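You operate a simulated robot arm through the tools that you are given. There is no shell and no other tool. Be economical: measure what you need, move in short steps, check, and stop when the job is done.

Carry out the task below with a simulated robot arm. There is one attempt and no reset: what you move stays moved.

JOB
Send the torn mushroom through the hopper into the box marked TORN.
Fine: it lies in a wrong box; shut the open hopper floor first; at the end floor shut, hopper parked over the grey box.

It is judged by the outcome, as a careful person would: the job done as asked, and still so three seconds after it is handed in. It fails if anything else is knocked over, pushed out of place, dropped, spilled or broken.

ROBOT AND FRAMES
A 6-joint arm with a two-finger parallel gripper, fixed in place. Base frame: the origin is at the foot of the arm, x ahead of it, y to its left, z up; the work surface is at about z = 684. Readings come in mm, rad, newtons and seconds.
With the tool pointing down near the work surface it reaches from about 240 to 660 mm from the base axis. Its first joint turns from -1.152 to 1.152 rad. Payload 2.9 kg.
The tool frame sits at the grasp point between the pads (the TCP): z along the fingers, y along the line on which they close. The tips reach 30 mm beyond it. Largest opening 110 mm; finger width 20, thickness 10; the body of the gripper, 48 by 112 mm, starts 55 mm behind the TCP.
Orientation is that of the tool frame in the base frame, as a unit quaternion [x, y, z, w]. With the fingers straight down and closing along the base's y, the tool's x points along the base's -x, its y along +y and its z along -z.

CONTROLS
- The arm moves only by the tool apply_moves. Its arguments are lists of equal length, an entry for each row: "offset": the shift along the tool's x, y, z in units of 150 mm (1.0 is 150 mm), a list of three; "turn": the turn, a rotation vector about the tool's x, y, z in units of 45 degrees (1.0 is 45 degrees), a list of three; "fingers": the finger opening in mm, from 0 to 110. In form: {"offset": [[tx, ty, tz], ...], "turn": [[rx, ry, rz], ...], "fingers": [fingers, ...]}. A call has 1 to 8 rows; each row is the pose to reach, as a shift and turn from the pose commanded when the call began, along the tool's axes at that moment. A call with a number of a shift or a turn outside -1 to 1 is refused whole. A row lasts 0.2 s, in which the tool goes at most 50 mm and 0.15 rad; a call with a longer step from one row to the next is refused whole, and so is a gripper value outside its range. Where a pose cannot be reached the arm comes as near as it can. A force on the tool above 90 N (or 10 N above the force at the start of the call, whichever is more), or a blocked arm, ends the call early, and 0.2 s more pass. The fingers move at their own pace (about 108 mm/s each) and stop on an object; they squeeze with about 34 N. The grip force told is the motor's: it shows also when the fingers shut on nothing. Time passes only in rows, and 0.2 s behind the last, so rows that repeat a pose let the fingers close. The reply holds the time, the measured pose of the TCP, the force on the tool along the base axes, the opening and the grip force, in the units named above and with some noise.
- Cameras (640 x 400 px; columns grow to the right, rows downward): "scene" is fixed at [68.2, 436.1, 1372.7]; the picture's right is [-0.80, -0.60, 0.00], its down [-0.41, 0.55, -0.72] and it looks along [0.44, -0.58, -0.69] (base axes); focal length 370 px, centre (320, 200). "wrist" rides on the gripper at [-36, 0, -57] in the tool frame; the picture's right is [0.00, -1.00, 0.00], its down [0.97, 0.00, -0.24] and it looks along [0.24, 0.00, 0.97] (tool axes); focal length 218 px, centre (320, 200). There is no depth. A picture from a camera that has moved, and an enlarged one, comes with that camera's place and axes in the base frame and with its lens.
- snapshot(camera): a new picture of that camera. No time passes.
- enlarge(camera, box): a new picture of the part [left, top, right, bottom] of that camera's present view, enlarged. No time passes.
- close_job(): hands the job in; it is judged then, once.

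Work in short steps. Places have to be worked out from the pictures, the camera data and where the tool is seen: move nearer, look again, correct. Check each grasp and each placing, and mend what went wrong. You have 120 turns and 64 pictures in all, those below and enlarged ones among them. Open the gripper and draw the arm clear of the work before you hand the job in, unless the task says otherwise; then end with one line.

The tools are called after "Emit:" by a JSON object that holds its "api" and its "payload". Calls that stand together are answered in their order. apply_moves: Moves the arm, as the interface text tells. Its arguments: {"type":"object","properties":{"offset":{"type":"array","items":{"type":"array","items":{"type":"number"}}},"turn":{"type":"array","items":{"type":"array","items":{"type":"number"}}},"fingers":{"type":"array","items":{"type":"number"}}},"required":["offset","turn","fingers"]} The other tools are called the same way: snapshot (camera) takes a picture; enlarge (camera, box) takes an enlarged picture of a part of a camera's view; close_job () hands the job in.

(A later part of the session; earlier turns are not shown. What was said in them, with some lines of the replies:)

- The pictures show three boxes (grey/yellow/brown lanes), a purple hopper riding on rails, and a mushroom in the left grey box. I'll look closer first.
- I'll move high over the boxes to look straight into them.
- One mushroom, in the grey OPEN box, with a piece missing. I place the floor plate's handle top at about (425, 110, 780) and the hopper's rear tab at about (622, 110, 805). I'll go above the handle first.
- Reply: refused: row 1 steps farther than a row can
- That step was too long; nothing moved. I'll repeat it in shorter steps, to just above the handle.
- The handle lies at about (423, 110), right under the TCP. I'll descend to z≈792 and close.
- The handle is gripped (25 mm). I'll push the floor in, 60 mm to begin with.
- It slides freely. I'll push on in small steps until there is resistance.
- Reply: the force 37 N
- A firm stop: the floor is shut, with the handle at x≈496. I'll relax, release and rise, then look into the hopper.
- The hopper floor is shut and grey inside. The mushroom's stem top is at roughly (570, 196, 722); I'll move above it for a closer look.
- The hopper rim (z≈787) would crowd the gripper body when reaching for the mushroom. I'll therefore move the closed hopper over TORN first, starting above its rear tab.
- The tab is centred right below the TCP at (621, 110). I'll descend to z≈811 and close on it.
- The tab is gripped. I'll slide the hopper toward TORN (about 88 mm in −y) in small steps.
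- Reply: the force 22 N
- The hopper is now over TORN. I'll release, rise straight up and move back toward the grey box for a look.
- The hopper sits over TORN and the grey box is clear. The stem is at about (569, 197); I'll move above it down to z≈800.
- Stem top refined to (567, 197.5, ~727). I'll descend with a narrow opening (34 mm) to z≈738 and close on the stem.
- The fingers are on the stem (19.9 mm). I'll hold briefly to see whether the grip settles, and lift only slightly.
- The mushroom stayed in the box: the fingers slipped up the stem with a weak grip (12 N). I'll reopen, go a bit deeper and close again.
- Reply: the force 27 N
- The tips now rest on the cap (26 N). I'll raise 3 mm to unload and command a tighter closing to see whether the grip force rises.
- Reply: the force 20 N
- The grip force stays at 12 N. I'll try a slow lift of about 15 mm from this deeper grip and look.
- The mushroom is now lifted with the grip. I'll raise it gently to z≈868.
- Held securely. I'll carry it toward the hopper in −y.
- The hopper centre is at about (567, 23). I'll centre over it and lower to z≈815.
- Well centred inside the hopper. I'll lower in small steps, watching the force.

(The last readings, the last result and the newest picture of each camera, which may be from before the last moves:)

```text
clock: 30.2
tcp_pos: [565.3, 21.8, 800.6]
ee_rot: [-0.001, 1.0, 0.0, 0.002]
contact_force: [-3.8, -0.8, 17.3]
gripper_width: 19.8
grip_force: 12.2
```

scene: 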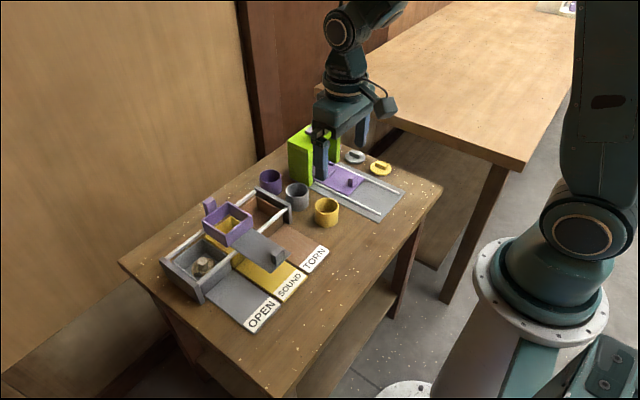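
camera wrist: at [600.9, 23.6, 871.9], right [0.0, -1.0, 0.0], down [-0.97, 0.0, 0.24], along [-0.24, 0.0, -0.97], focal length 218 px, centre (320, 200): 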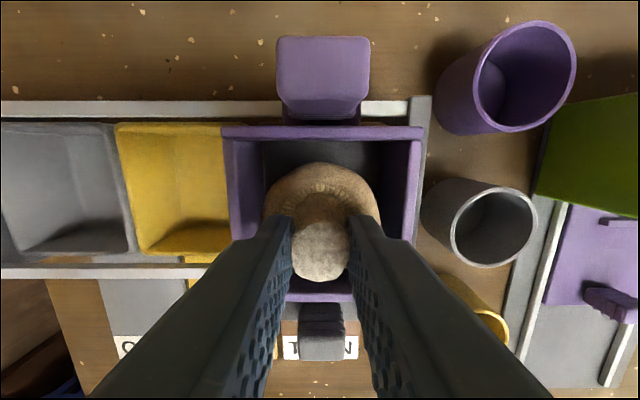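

Contact with the hopper floor (17 N). I'll open slightly, then rise straight up and look.

Emit:
{"api": "apply_moves", "payload": {"offset": [[0, 0, -0.01], [0, 0, -0.01], [0, 0, -0.01], [0, 0, -0.1], [0, 0, -0.25], [0, 0, -0.45], [0.2, 0, -0.6], [0.2, 0, -0.6]], "turn": [[0, 0, 0], [0, 0, 0], [0, 0, 0], [0, 0, 0], [0, 0, 0], [0, 0, 0], [0, 0, 0], [0, 0, 0]], "fingers": [16, 30, 34, 34, 34, 34, 60, 60]}}

Emit:
{"api": "snapshot", "payload": {"camera": "wrist"}}

Emit:
{"api": "enlarge", "payload": {"camera": "scene", "box": [200, 140, 320, 230]}}

```text
clock: 32.0
tcp_pos: [534.8, 24.7, 890.0]
ee_rot: [0.0, 1.0, 0.0, 0.0]
contact_force: [-0.6, -0.3, 0.9]
gripper_width: 59.9
grip_force: 0.1
```

```text
21 pictures are left
camera wrist: at [569.8, 25.4, 946.2], right [0.0, -1.0, 0.0], down [-0.97, 0.0, 0.24], along [-0.24, 0.0, -0.97], focal length 218 px, centre (320, 200)
```

wrist: 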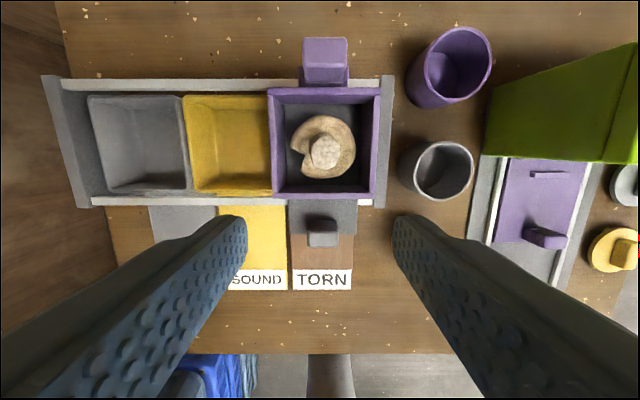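

```text
4.44 times, centred on (260, 185) of scene
camera zoom: at [68.2, 436.1, 1372.7], right [-0.8, -0.6, 0.0], down [-0.41, 0.55, -0.72], along [0.44, -0.58, -0.69], focal length 1644 px, centre (587, 267)
```

zoom: 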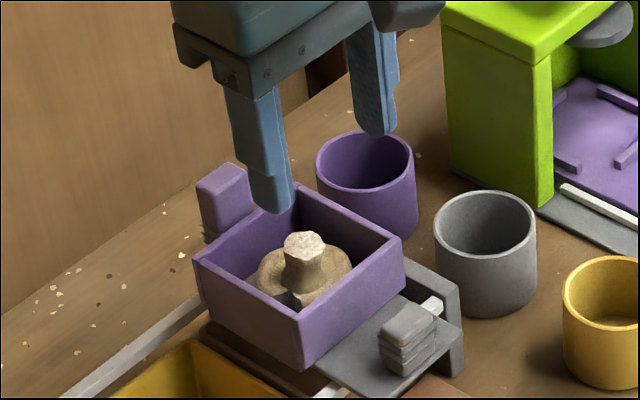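

The mushroom rests on the closed floor over TORN. The floor handle is at about (496.5, 23.5, 780); I'll descend onto it and grip.

Emit:
{"api": "apply_moves", "payload": {"offset": [[0.25, -0.007, 0], [0.25, -0.007, 0.2], [0.25, -0.007, 0.4], [0.25, -0.007, 0.55], [0.25, -0.007, 0.65], [0.25, -0.007, 0.65], [0.25, -0.007, 0.65], [0.25, -0.007, 0.65]], "turn": [[0, 0, 0], [0, 0, 0], [0, 0, 0], [0, 0, 0], [0, 0, 0], [0, 0, 0], [0, 0, 0], [0, 0, 0]], "fingers": [50, 50, 50, 50, 50, 15, 15, 15]}}

Emit:
{"api": "snapshot", "payload": {"camera": "wrist"}}

```text
clock: 33.8
tcp_pos: [497.7, 22.1, 792.0]
ee_rot: [-0.001, 1.0, 0.0, 0.001]
contact_force: [0.6, 0.2, -1.4]
gripper_width: 25.0
grip_force: 44.4
```

```text
19 pictures are left
camera wrist: at [533.0, 23.1, 848.5], right [0.0, -1.0, 0.0], down [-0.97, 0.0, 0.24], along [-0.24, 0.0, -0.97], focal length 218 px, centre (320, 200)
```

wrist: 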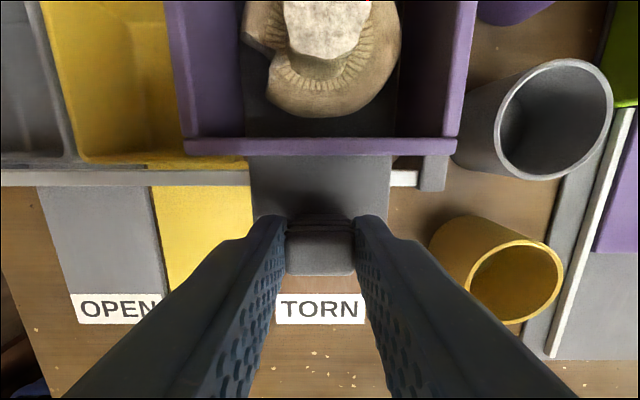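

The handle is gripped (25 mm). I'll pull the floor open by about 73 mm toward −x.

Emit:
{"api": "apply_moves", "payload": {"offset": [[0.07, 0, 0], [0.15, 0, 0], [0.23, 0, 0], [0.31, 0, 0], [0.39, 0, 0], [0.45, 0, 0], [0.48, 0, 0], [0.48, 0, 0]], "turn": [[0, 0, 0], [0, 0, 0], [0, 0, 0], [0, 0, 0], [0, 0, 0], [0, 0, 0], [0, 0, 0], [0, 0, 0]], "fingers": [15, 15, 15, 15, 15, 15, 15, 15]}}

Emit:
{"api": "enlarge", "payload": {"camera": "scene", "box": [180, 140, 340, 260]}}

```text
clock: 35.6
tcp_pos: [426.1, 23.0, 792.5]
ee_rot: [0.0, 1.0, 0.0, 0.001]
contact_force: [4.6, -1.5, 1.4]
gripper_width: 25.6
grip_force: 45.5
```

```text
3.33 times, centred on (260, 200) of scene
camera zoom: at [68.3, 436.1, 1372.7], right [-0.8, -0.6, 0.0], down [-0.41, 0.55, -0.72], along [0.44, -0.58, -0.69], focal length 1233 px, centre (520, 200)
```

zoom: 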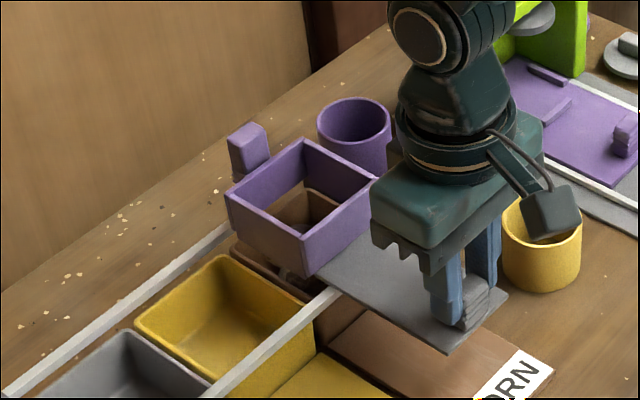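

The mushroom has dropped through. Before shutting I'll release and look into the box from above.

Emit:
{"api": "apply_moves", "payload": {"offset": [[0, 0, 0], [0, 0, 0], [0, 0, -0.2], [0, 0, -0.4], [-0.2, 0, -0.6], [-0.5, 0, -0.6], [-0.75, 0, -0.6], [-0.75, 0, -0.6]], "turn": [[0, 0, 0], [0, 0, 0], [0, 0, 0], [0, 0, 0], [0, 0, 0], [0, 0, 0], [0, 0, 0], [0, 0, 0]], "fingers": [50, 50, 50, 50, 50, 50, 50, 50]}}

Emit:
{"api": "snapshot", "payload": {"camera": "wrist"}}

Emit:
{"api": "enlarge", "payload": {"camera": "scene", "box": [220, 170, 300, 230]}}

```text
clock: 37.4
tcp_pos: [537.3, 20.3, 882.6]
ee_rot: [0.0, 1.0, -0.001, 0.0]
contact_force: [-0.2, -0.7, -0.1]
gripper_width: 50.1
grip_force: 0.1
```

```text
17 pictures are left
camera wrist: at [572.9, 21.1, 938.2], right [0.0, -1.0, 0.0], down [-0.97, 0.0, 0.24], along [-0.24, 0.0, -0.97], focal length 218 px, centre (320, 200)
```

wrist: 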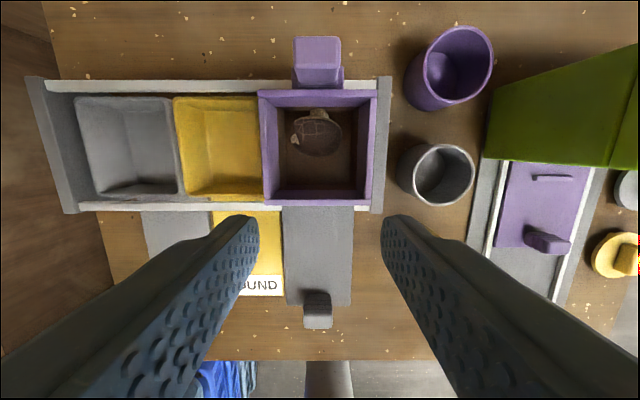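

```text
6.67 times, centred on (260, 200) of scene
camera zoom: at [68.3, 436.1, 1372.7], right [-0.8, -0.6, 0.0], down [-0.41, 0.55, -0.72], along [0.44, -0.58, -0.69], focal length 2466 px, centre (720, 200)
```

zoom: 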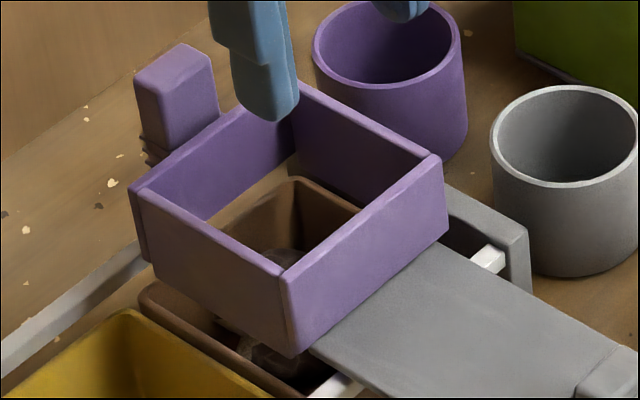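

The mushroom lies tipped but low inside the TORN box. I'll go back to the handle at x≈425 and grip it.

Emit:
{"api": "apply_moves", "payload": {"offset": [[0.3, 0.01, 0], [0.55, 0.01, 0], [0.75, 0.01, 0.1], [0.75, 0.01, 0.35], [0.75, 0.01, 0.6], [0.75, 0.01, 0.6], [0.75, 0.01, 0.6], [0.75, 0.01, 0.6]], "turn": [[0, 0, 0], [0, 0, 0], [0, 0, 0], [0, 0, 0], [0, 0, 0], [0, 0, 0], [0, 0, 0], [0, 0, 0]], "fingers": [50, 50, 50, 50, 50, 15, 15, 15]}}

Emit:
{"api": "enlarge", "payload": {"camera": "scene", "box": [230, 180, 300, 235]}}

```text
clock: 39.2
tcp_pos: [426.5, 22.7, 790.9]
ee_rot: [0.001, 1.0, 0.0, 0.0]
contact_force: [0.7, -0.9, -1.7]
gripper_width: 25.4
grip_force: 44.8
```

```text
7.27 times, centred on (265, 208) of scene
camera zoom: at [68.3, 436.1, 1372.7], right [-0.8, -0.6, 0.0], down [-0.41, 0.55, -0.72], along [0.44, -0.58, -0.69], focal length 2690 px, centre (720, 146)
```

zoom: 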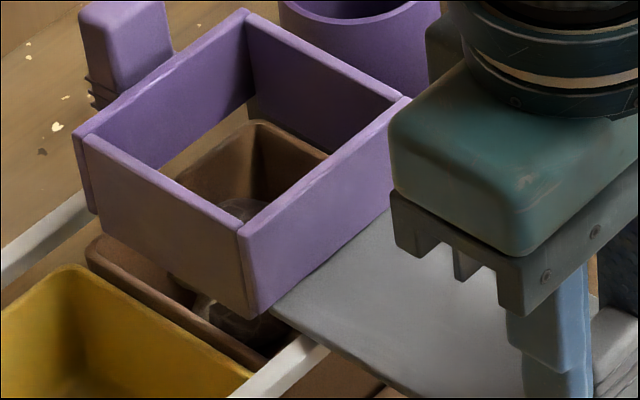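

Gripped. The mushroom sits below the box rim, so I'll push the floor shut: 70 mm to x≈496, then a touch more.

Emit:
{"api": "apply_moves", "payload": {"offset": [[-0.07, 0, 0], [-0.16, 0, 0], [-0.25, 0, 0], [-0.34, 0, 0], [-0.42, 0, 0], [-0.46, 0, 0], [-0.485, 0, 0], [-0.485, 0, 0]], "turn": [[0, 0, 0], [0, 0, 0], [0, 0, 0], [0, 0, 0], [0, 0, 0], [0, 0, 0], [0, 0, 0], [0, 0, 0]], "fingers": [15, 15, 15, 15, 15, 15, 15, 15]}}

```text
clock: 41.0
tcp_pos: [497.9, 23.0, 790.6]
ee_rot: [0.0, 1.0, -0.001, -0.002]
contact_force: [-0.7, 1.1, -17.0]
gripper_width: 25.4
grip_force: 45.2
```

Emit:
{"api": "apply_moves", "payload": {"offset": [[-0.015, 0, 0], [-0.03, 0, 0], [-0.03, 0, 0]], "turn": [[0, 0, 0], [0, 0, 0], [0, 0, 0]], "fingers": [15, 15, 15]}}

```text
clock: 41.8
tcp_pos: [498.8, 22.9, 791.0]
ee_rot: [0.0, 1.0, 0.0, -0.005]
contact_force: [-27.4, 0.0, 3.2]
gripper_width: 25.3
grip_force: 45.2
```

The stop is felt again (27 N), so the floor is shut. I'll relax, release and rise, heading above the rear tab.

Emit:
{"api": "apply_moves", "payload": {"offset": [[0.02, 0, 0], [0.02, 0, 0], [0.02, 0, 0], [0.02, 0, -0.3], [0.02, 0, -0.6], [-0.25, 0, -0.6], [-0.5, 0, -0.6], [-0.5, 0, -0.6]], "turn": [[0, 0, 0], [0, 0, 0], [0, 0, 0], [0, 0, 0], [0, 0, 0], [0, 0, 0], [0, 0, 0], [0, 0, 0]], "fingers": [15, 50, 50, 50, 60, 60, 60, 60]}}

Emit:
{"api": "snapshot", "payload": {"camera": "wrist"}}

```text
clock: 43.6
tcp_pos: [578.2, 22.4, 881.3]
ee_rot: [0.0, 1.0, 0.0, 0.0]
contact_force: [0.1, 0.5, -0.3]
gripper_width: 60.0
grip_force: 0.0
```

```text
14 pictures are left
camera wrist: at [612.8, 23.3, 937.5], right [0.0, -1.0, 0.0], down [-0.97, 0.0, 0.24], along [-0.24, 0.0, -0.97], focal length 218 px, centre (320, 200)
```

wrist: 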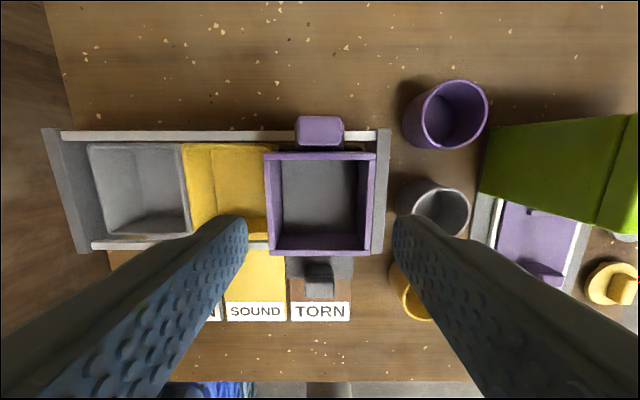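

Floor shut, hopper empty. I'll grip the tab again at (622, 23).

Emit:
{"api": "apply_moves", "payload": {"offset": [[-0.2, 0, 0], [-0.293, 0, 0], [-0.293, 0, 0.2], [-0.293, 0, 0.38], [-0.293, 0, 0.46], [-0.293, 0, 0.46], [-0.293, 0, 0.46], [-0.293, 0, 0.46]], "turn": [[0, 0, 0], [0, 0, 0], [0, 0, 0], [0, 0, 0], [0, 0, 0], [0, 0, 0], [0, 0, 0], [0, 0, 0]], "fingers": [60, 60, 60, 60, 60, 15, 15, 15]}}

```text
clock: 45.4
tcp_pos: [622.3, 23.5, 812.5]
ee_rot: [0.001, 1.0, -0.001, 0.001]
contact_force: [1.9, 0.0, -1.5]
gripper_width: 25.8
grip_force: 44.6
```

The tab is gripped. I'll slide the hopper toward the grey box, 130 mm first.

Emit:
{"api": "apply_moves", "payload": {"offset": [[0, 0.08, 0], [0, 0.18, 0], [0, 0.3, 0], [0, 0.42, 0], [0, 0.54, 0], [0, 0.66, 0], [0, 0.78, 0], [0, 0.87, 0]], "turn": [[0, 0, 0], [0, 0, 0], [0, 0, 0], [0, 0, 0], [0, 0, 0], [0, 0, 0], [0, 0, 0], [0, 0, 0]], "fingers": [15, 15, 15, 15, 15, 15, 15, 15]}}

Emit:
{"api": "enlarge", "payload": {"camera": "scene", "box": [150, 150, 350, 300]}}

```text
clock: 47.2
tcp_pos: [621.8, 153.3, 813.2]
ee_rot: [0.0, 1.0, -0.001, 0.0]
contact_force: [-0.1, -0.5, 7.5]
gripper_width: 25.8
grip_force: 44.9
```

```text
2.67 times, centred on (250, 225) of scene
camera zoom: at [68.1, 436.0, 1372.7], right [-0.8, -0.6, 0.0], down [-0.41, 0.55, -0.72], along [0.44, -0.58, -0.69], focal length 986 px, centre (507, 133)
```

zoom: 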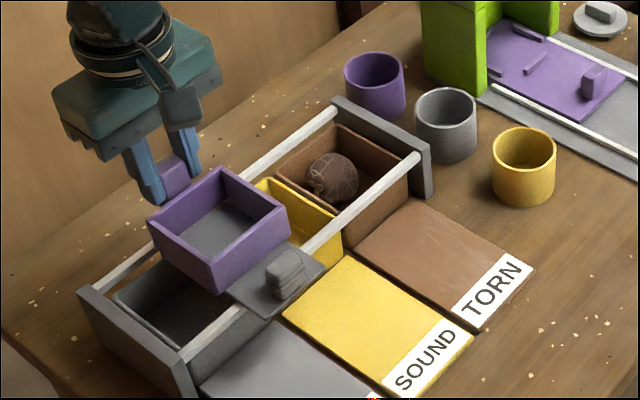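

The mushroom is in the TORN box. I'll continue another ~44.5 mm to y≈198.

Emit:
{"api": "apply_moves", "payload": {"offset": [[0, 0.08, 0], [0, 0.16, 0], [0, 0.24, 0], [0, 0.295, 0], [0, 0.295, 0]], "turn": [[0, 0, 0], [0, 0, 0], [0, 0, 0], [0, 0, 0], [0, 0, 0]], "fingers": [15, 15, 15, 15, 15]}}

Emit:
{"api": "enlarge", "payload": {"camera": "scene", "box": [150, 150, 350, 300]}}

```text
clock: 48.4
tcp_pos: [621.0, 198.3, 812.3]
ee_rot: [0.0, 1.0, 0.0, 0.0]
contact_force: [3.9, -0.7, 7.2]
gripper_width: 25.9
grip_force: 45.2
```

```text
2.67 times, centred on (250, 225) of scene
camera zoom: at [68.2, 436.0, 1372.7], right [-0.8, -0.6, 0.0], down [-0.41, 0.55, -0.72], along [0.44, -0.58, -0.69], focal length 986 px, centre (507, 133)
```

zoom: 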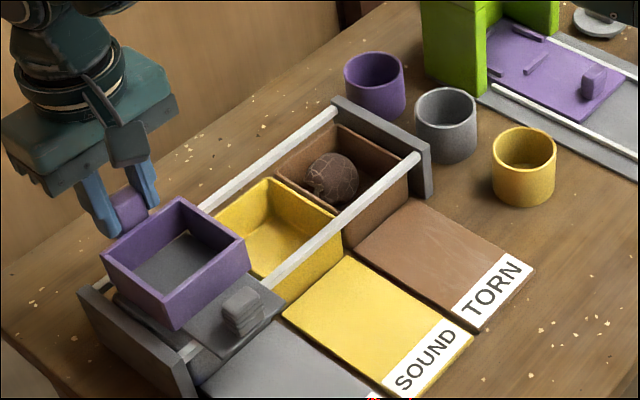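

The hopper is over the grey box. I'll release, rise straight up, draw back and check from above.

Emit:
{"api": "apply_moves", "payload": {"offset": [[0, 0, 0], [0, 0, 0], [0, 0, -0.25], [0, 0, -0.5], [0.15, -0.1, -0.7], [0.4, -0.25, -0.75], [0.6, -0.45, -0.8], [0.6, -0.45, -0.8]], "turn": [[0, 0, 0], [0, 0, 0], [0, 0, 0], [0, 0, 0], [0, 0, 0], [0, 0, 0], [0, 0, 0], [0, 0, 0]], "fingers": [60, 60, 60, 60, 60, 60, 60, 60]}}

Emit:
{"api": "snapshot", "payload": {"camera": "wrist"}}

Emit:
{"api": "snapshot", "payload": {"camera": "scene"}}

```text
clock: 50.2
tcp_pos: [531.6, 129.9, 933.4]
ee_rot: [-0.001, 1.0, -0.001, 0.0]
contact_force: [0.1, 0.3, -0.7]
gripper_width: 60.1
grip_force: 0.0
```

```text
11 pictures are left
camera wrist: at [566.8, 130.8, 989.9], right [0.0, -1.0, 0.0], down [-0.97, 0.0, 0.24], along [-0.24, 0.0, -0.97], focal length 218 px, centre (320, 200)
```

wrist: 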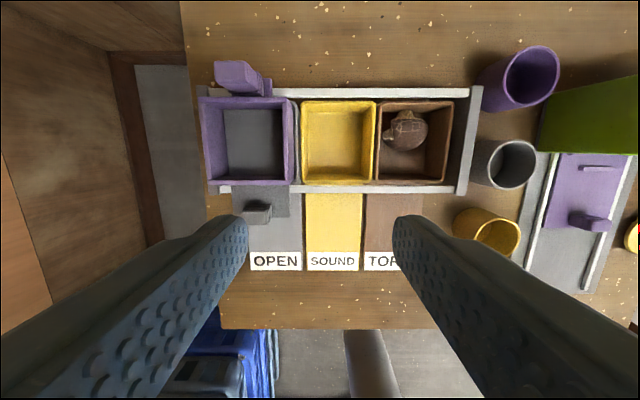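

```text
10 pictures are left
```

scene: 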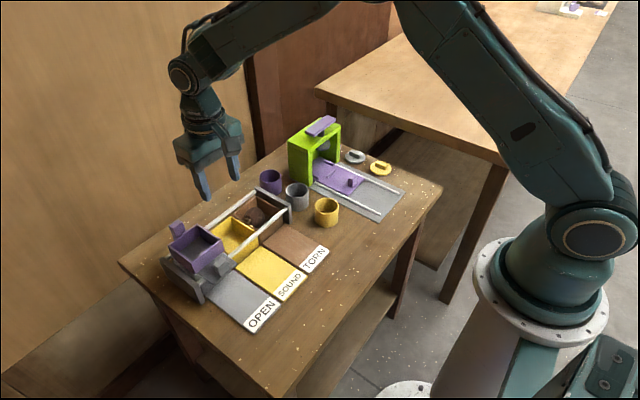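

The mushroom is in TORN and the floor is shut. I'll enlarge to check the hopper's alignment over the grey box.

Emit:
{"api": "enlarge", "payload": {"camera": "wrist", "box": [190, 50, 350, 150]}}

Emit:
{"api": "enlarge", "payload": {"camera": "wrist", "box": [190, 130, 390, 280]}}

```text
4.00 times, centred on (270, 100) of wrist
camera zoom: at [566.8, 130.8, 989.9], right [0.0, -1.0, 0.0], down [-0.97, 0.0, 0.24], along [-0.24, 0.0, -0.97], focal length 873 px, centre (520, 600)
```

zoom: 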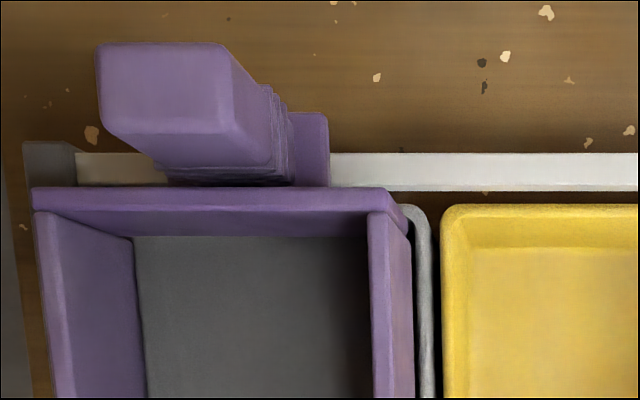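

```text
2.67 times, centred on (290, 205) of wrist
camera zoom: at [566.8, 130.8, 989.9], right [0.0, -1.0, 0.0], down [-0.97, 0.0, 0.24], along [-0.24, 0.0, -0.97], focal length 582 px, centre (400, 187)
```

zoom: 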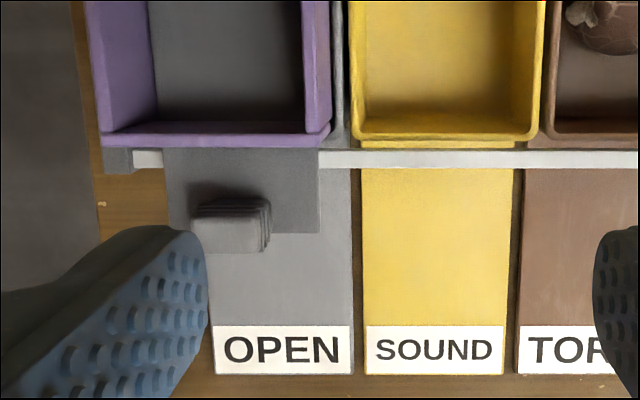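

The hopper's centre is at y≈197 against ≈198 for the grey box, so it is aligned. I'll draw the arm clear, up and back, with the gripper open.

Emit:
{"api": "apply_moves", "payload": {"offset": [[0.2, -0.1, -0.15], [0.45, -0.25, -0.3], [0.7, -0.4, -0.4], [0.9, -0.5, -0.4], [0.9, -0.5, -0.4]], "turn": [[0, 0, 0], [0, 0, 0], [0, 0, 0], [0, 0, 0], [0, 0, 0]], "fingers": [80, 110, 110, 110, 110]}}

Emit:
{"api": "snapshot", "payload": {"camera": "wrist"}}

```text
clock: 51.4
tcp_pos: [397.1, 56.2, 992.5]
ee_rot: [-0.001, 1.0, 0.0, 0.001]
contact_force: [-0.8, 0.3, -0.6]
gripper_width: 110.1
grip_force: 0.1
```

```text
7 pictures are left
camera wrist: at [432.0, 56.5, 1049.8], right [0.0, -1.0, 0.0], down [-0.97, 0.0, 0.24], along [-0.24, 0.0, -0.97], focal length 218 px, centre (320, 200)
```

wrist: 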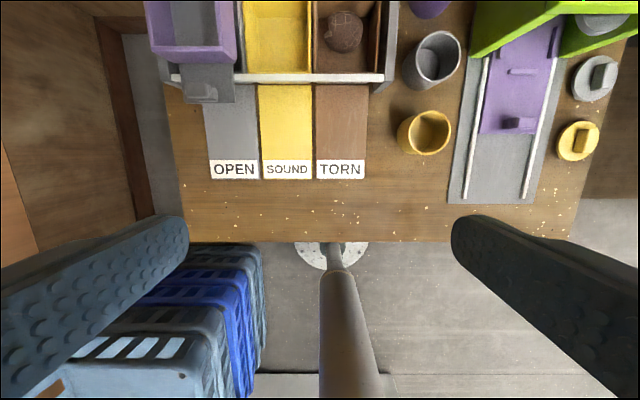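

Everything is in place: mushroom in TORN, floor shut, hopper over the grey box, arm clear. I'm handing in.

Emit:
{"api": "close_job", "payload": {}}

```text
The job is handed in.
```

The torn mushroom went through the hopper and now lies in the TORN box; the hopper floor is shut, the hopper is parked over the grey box, and nothing else looks disturbed.
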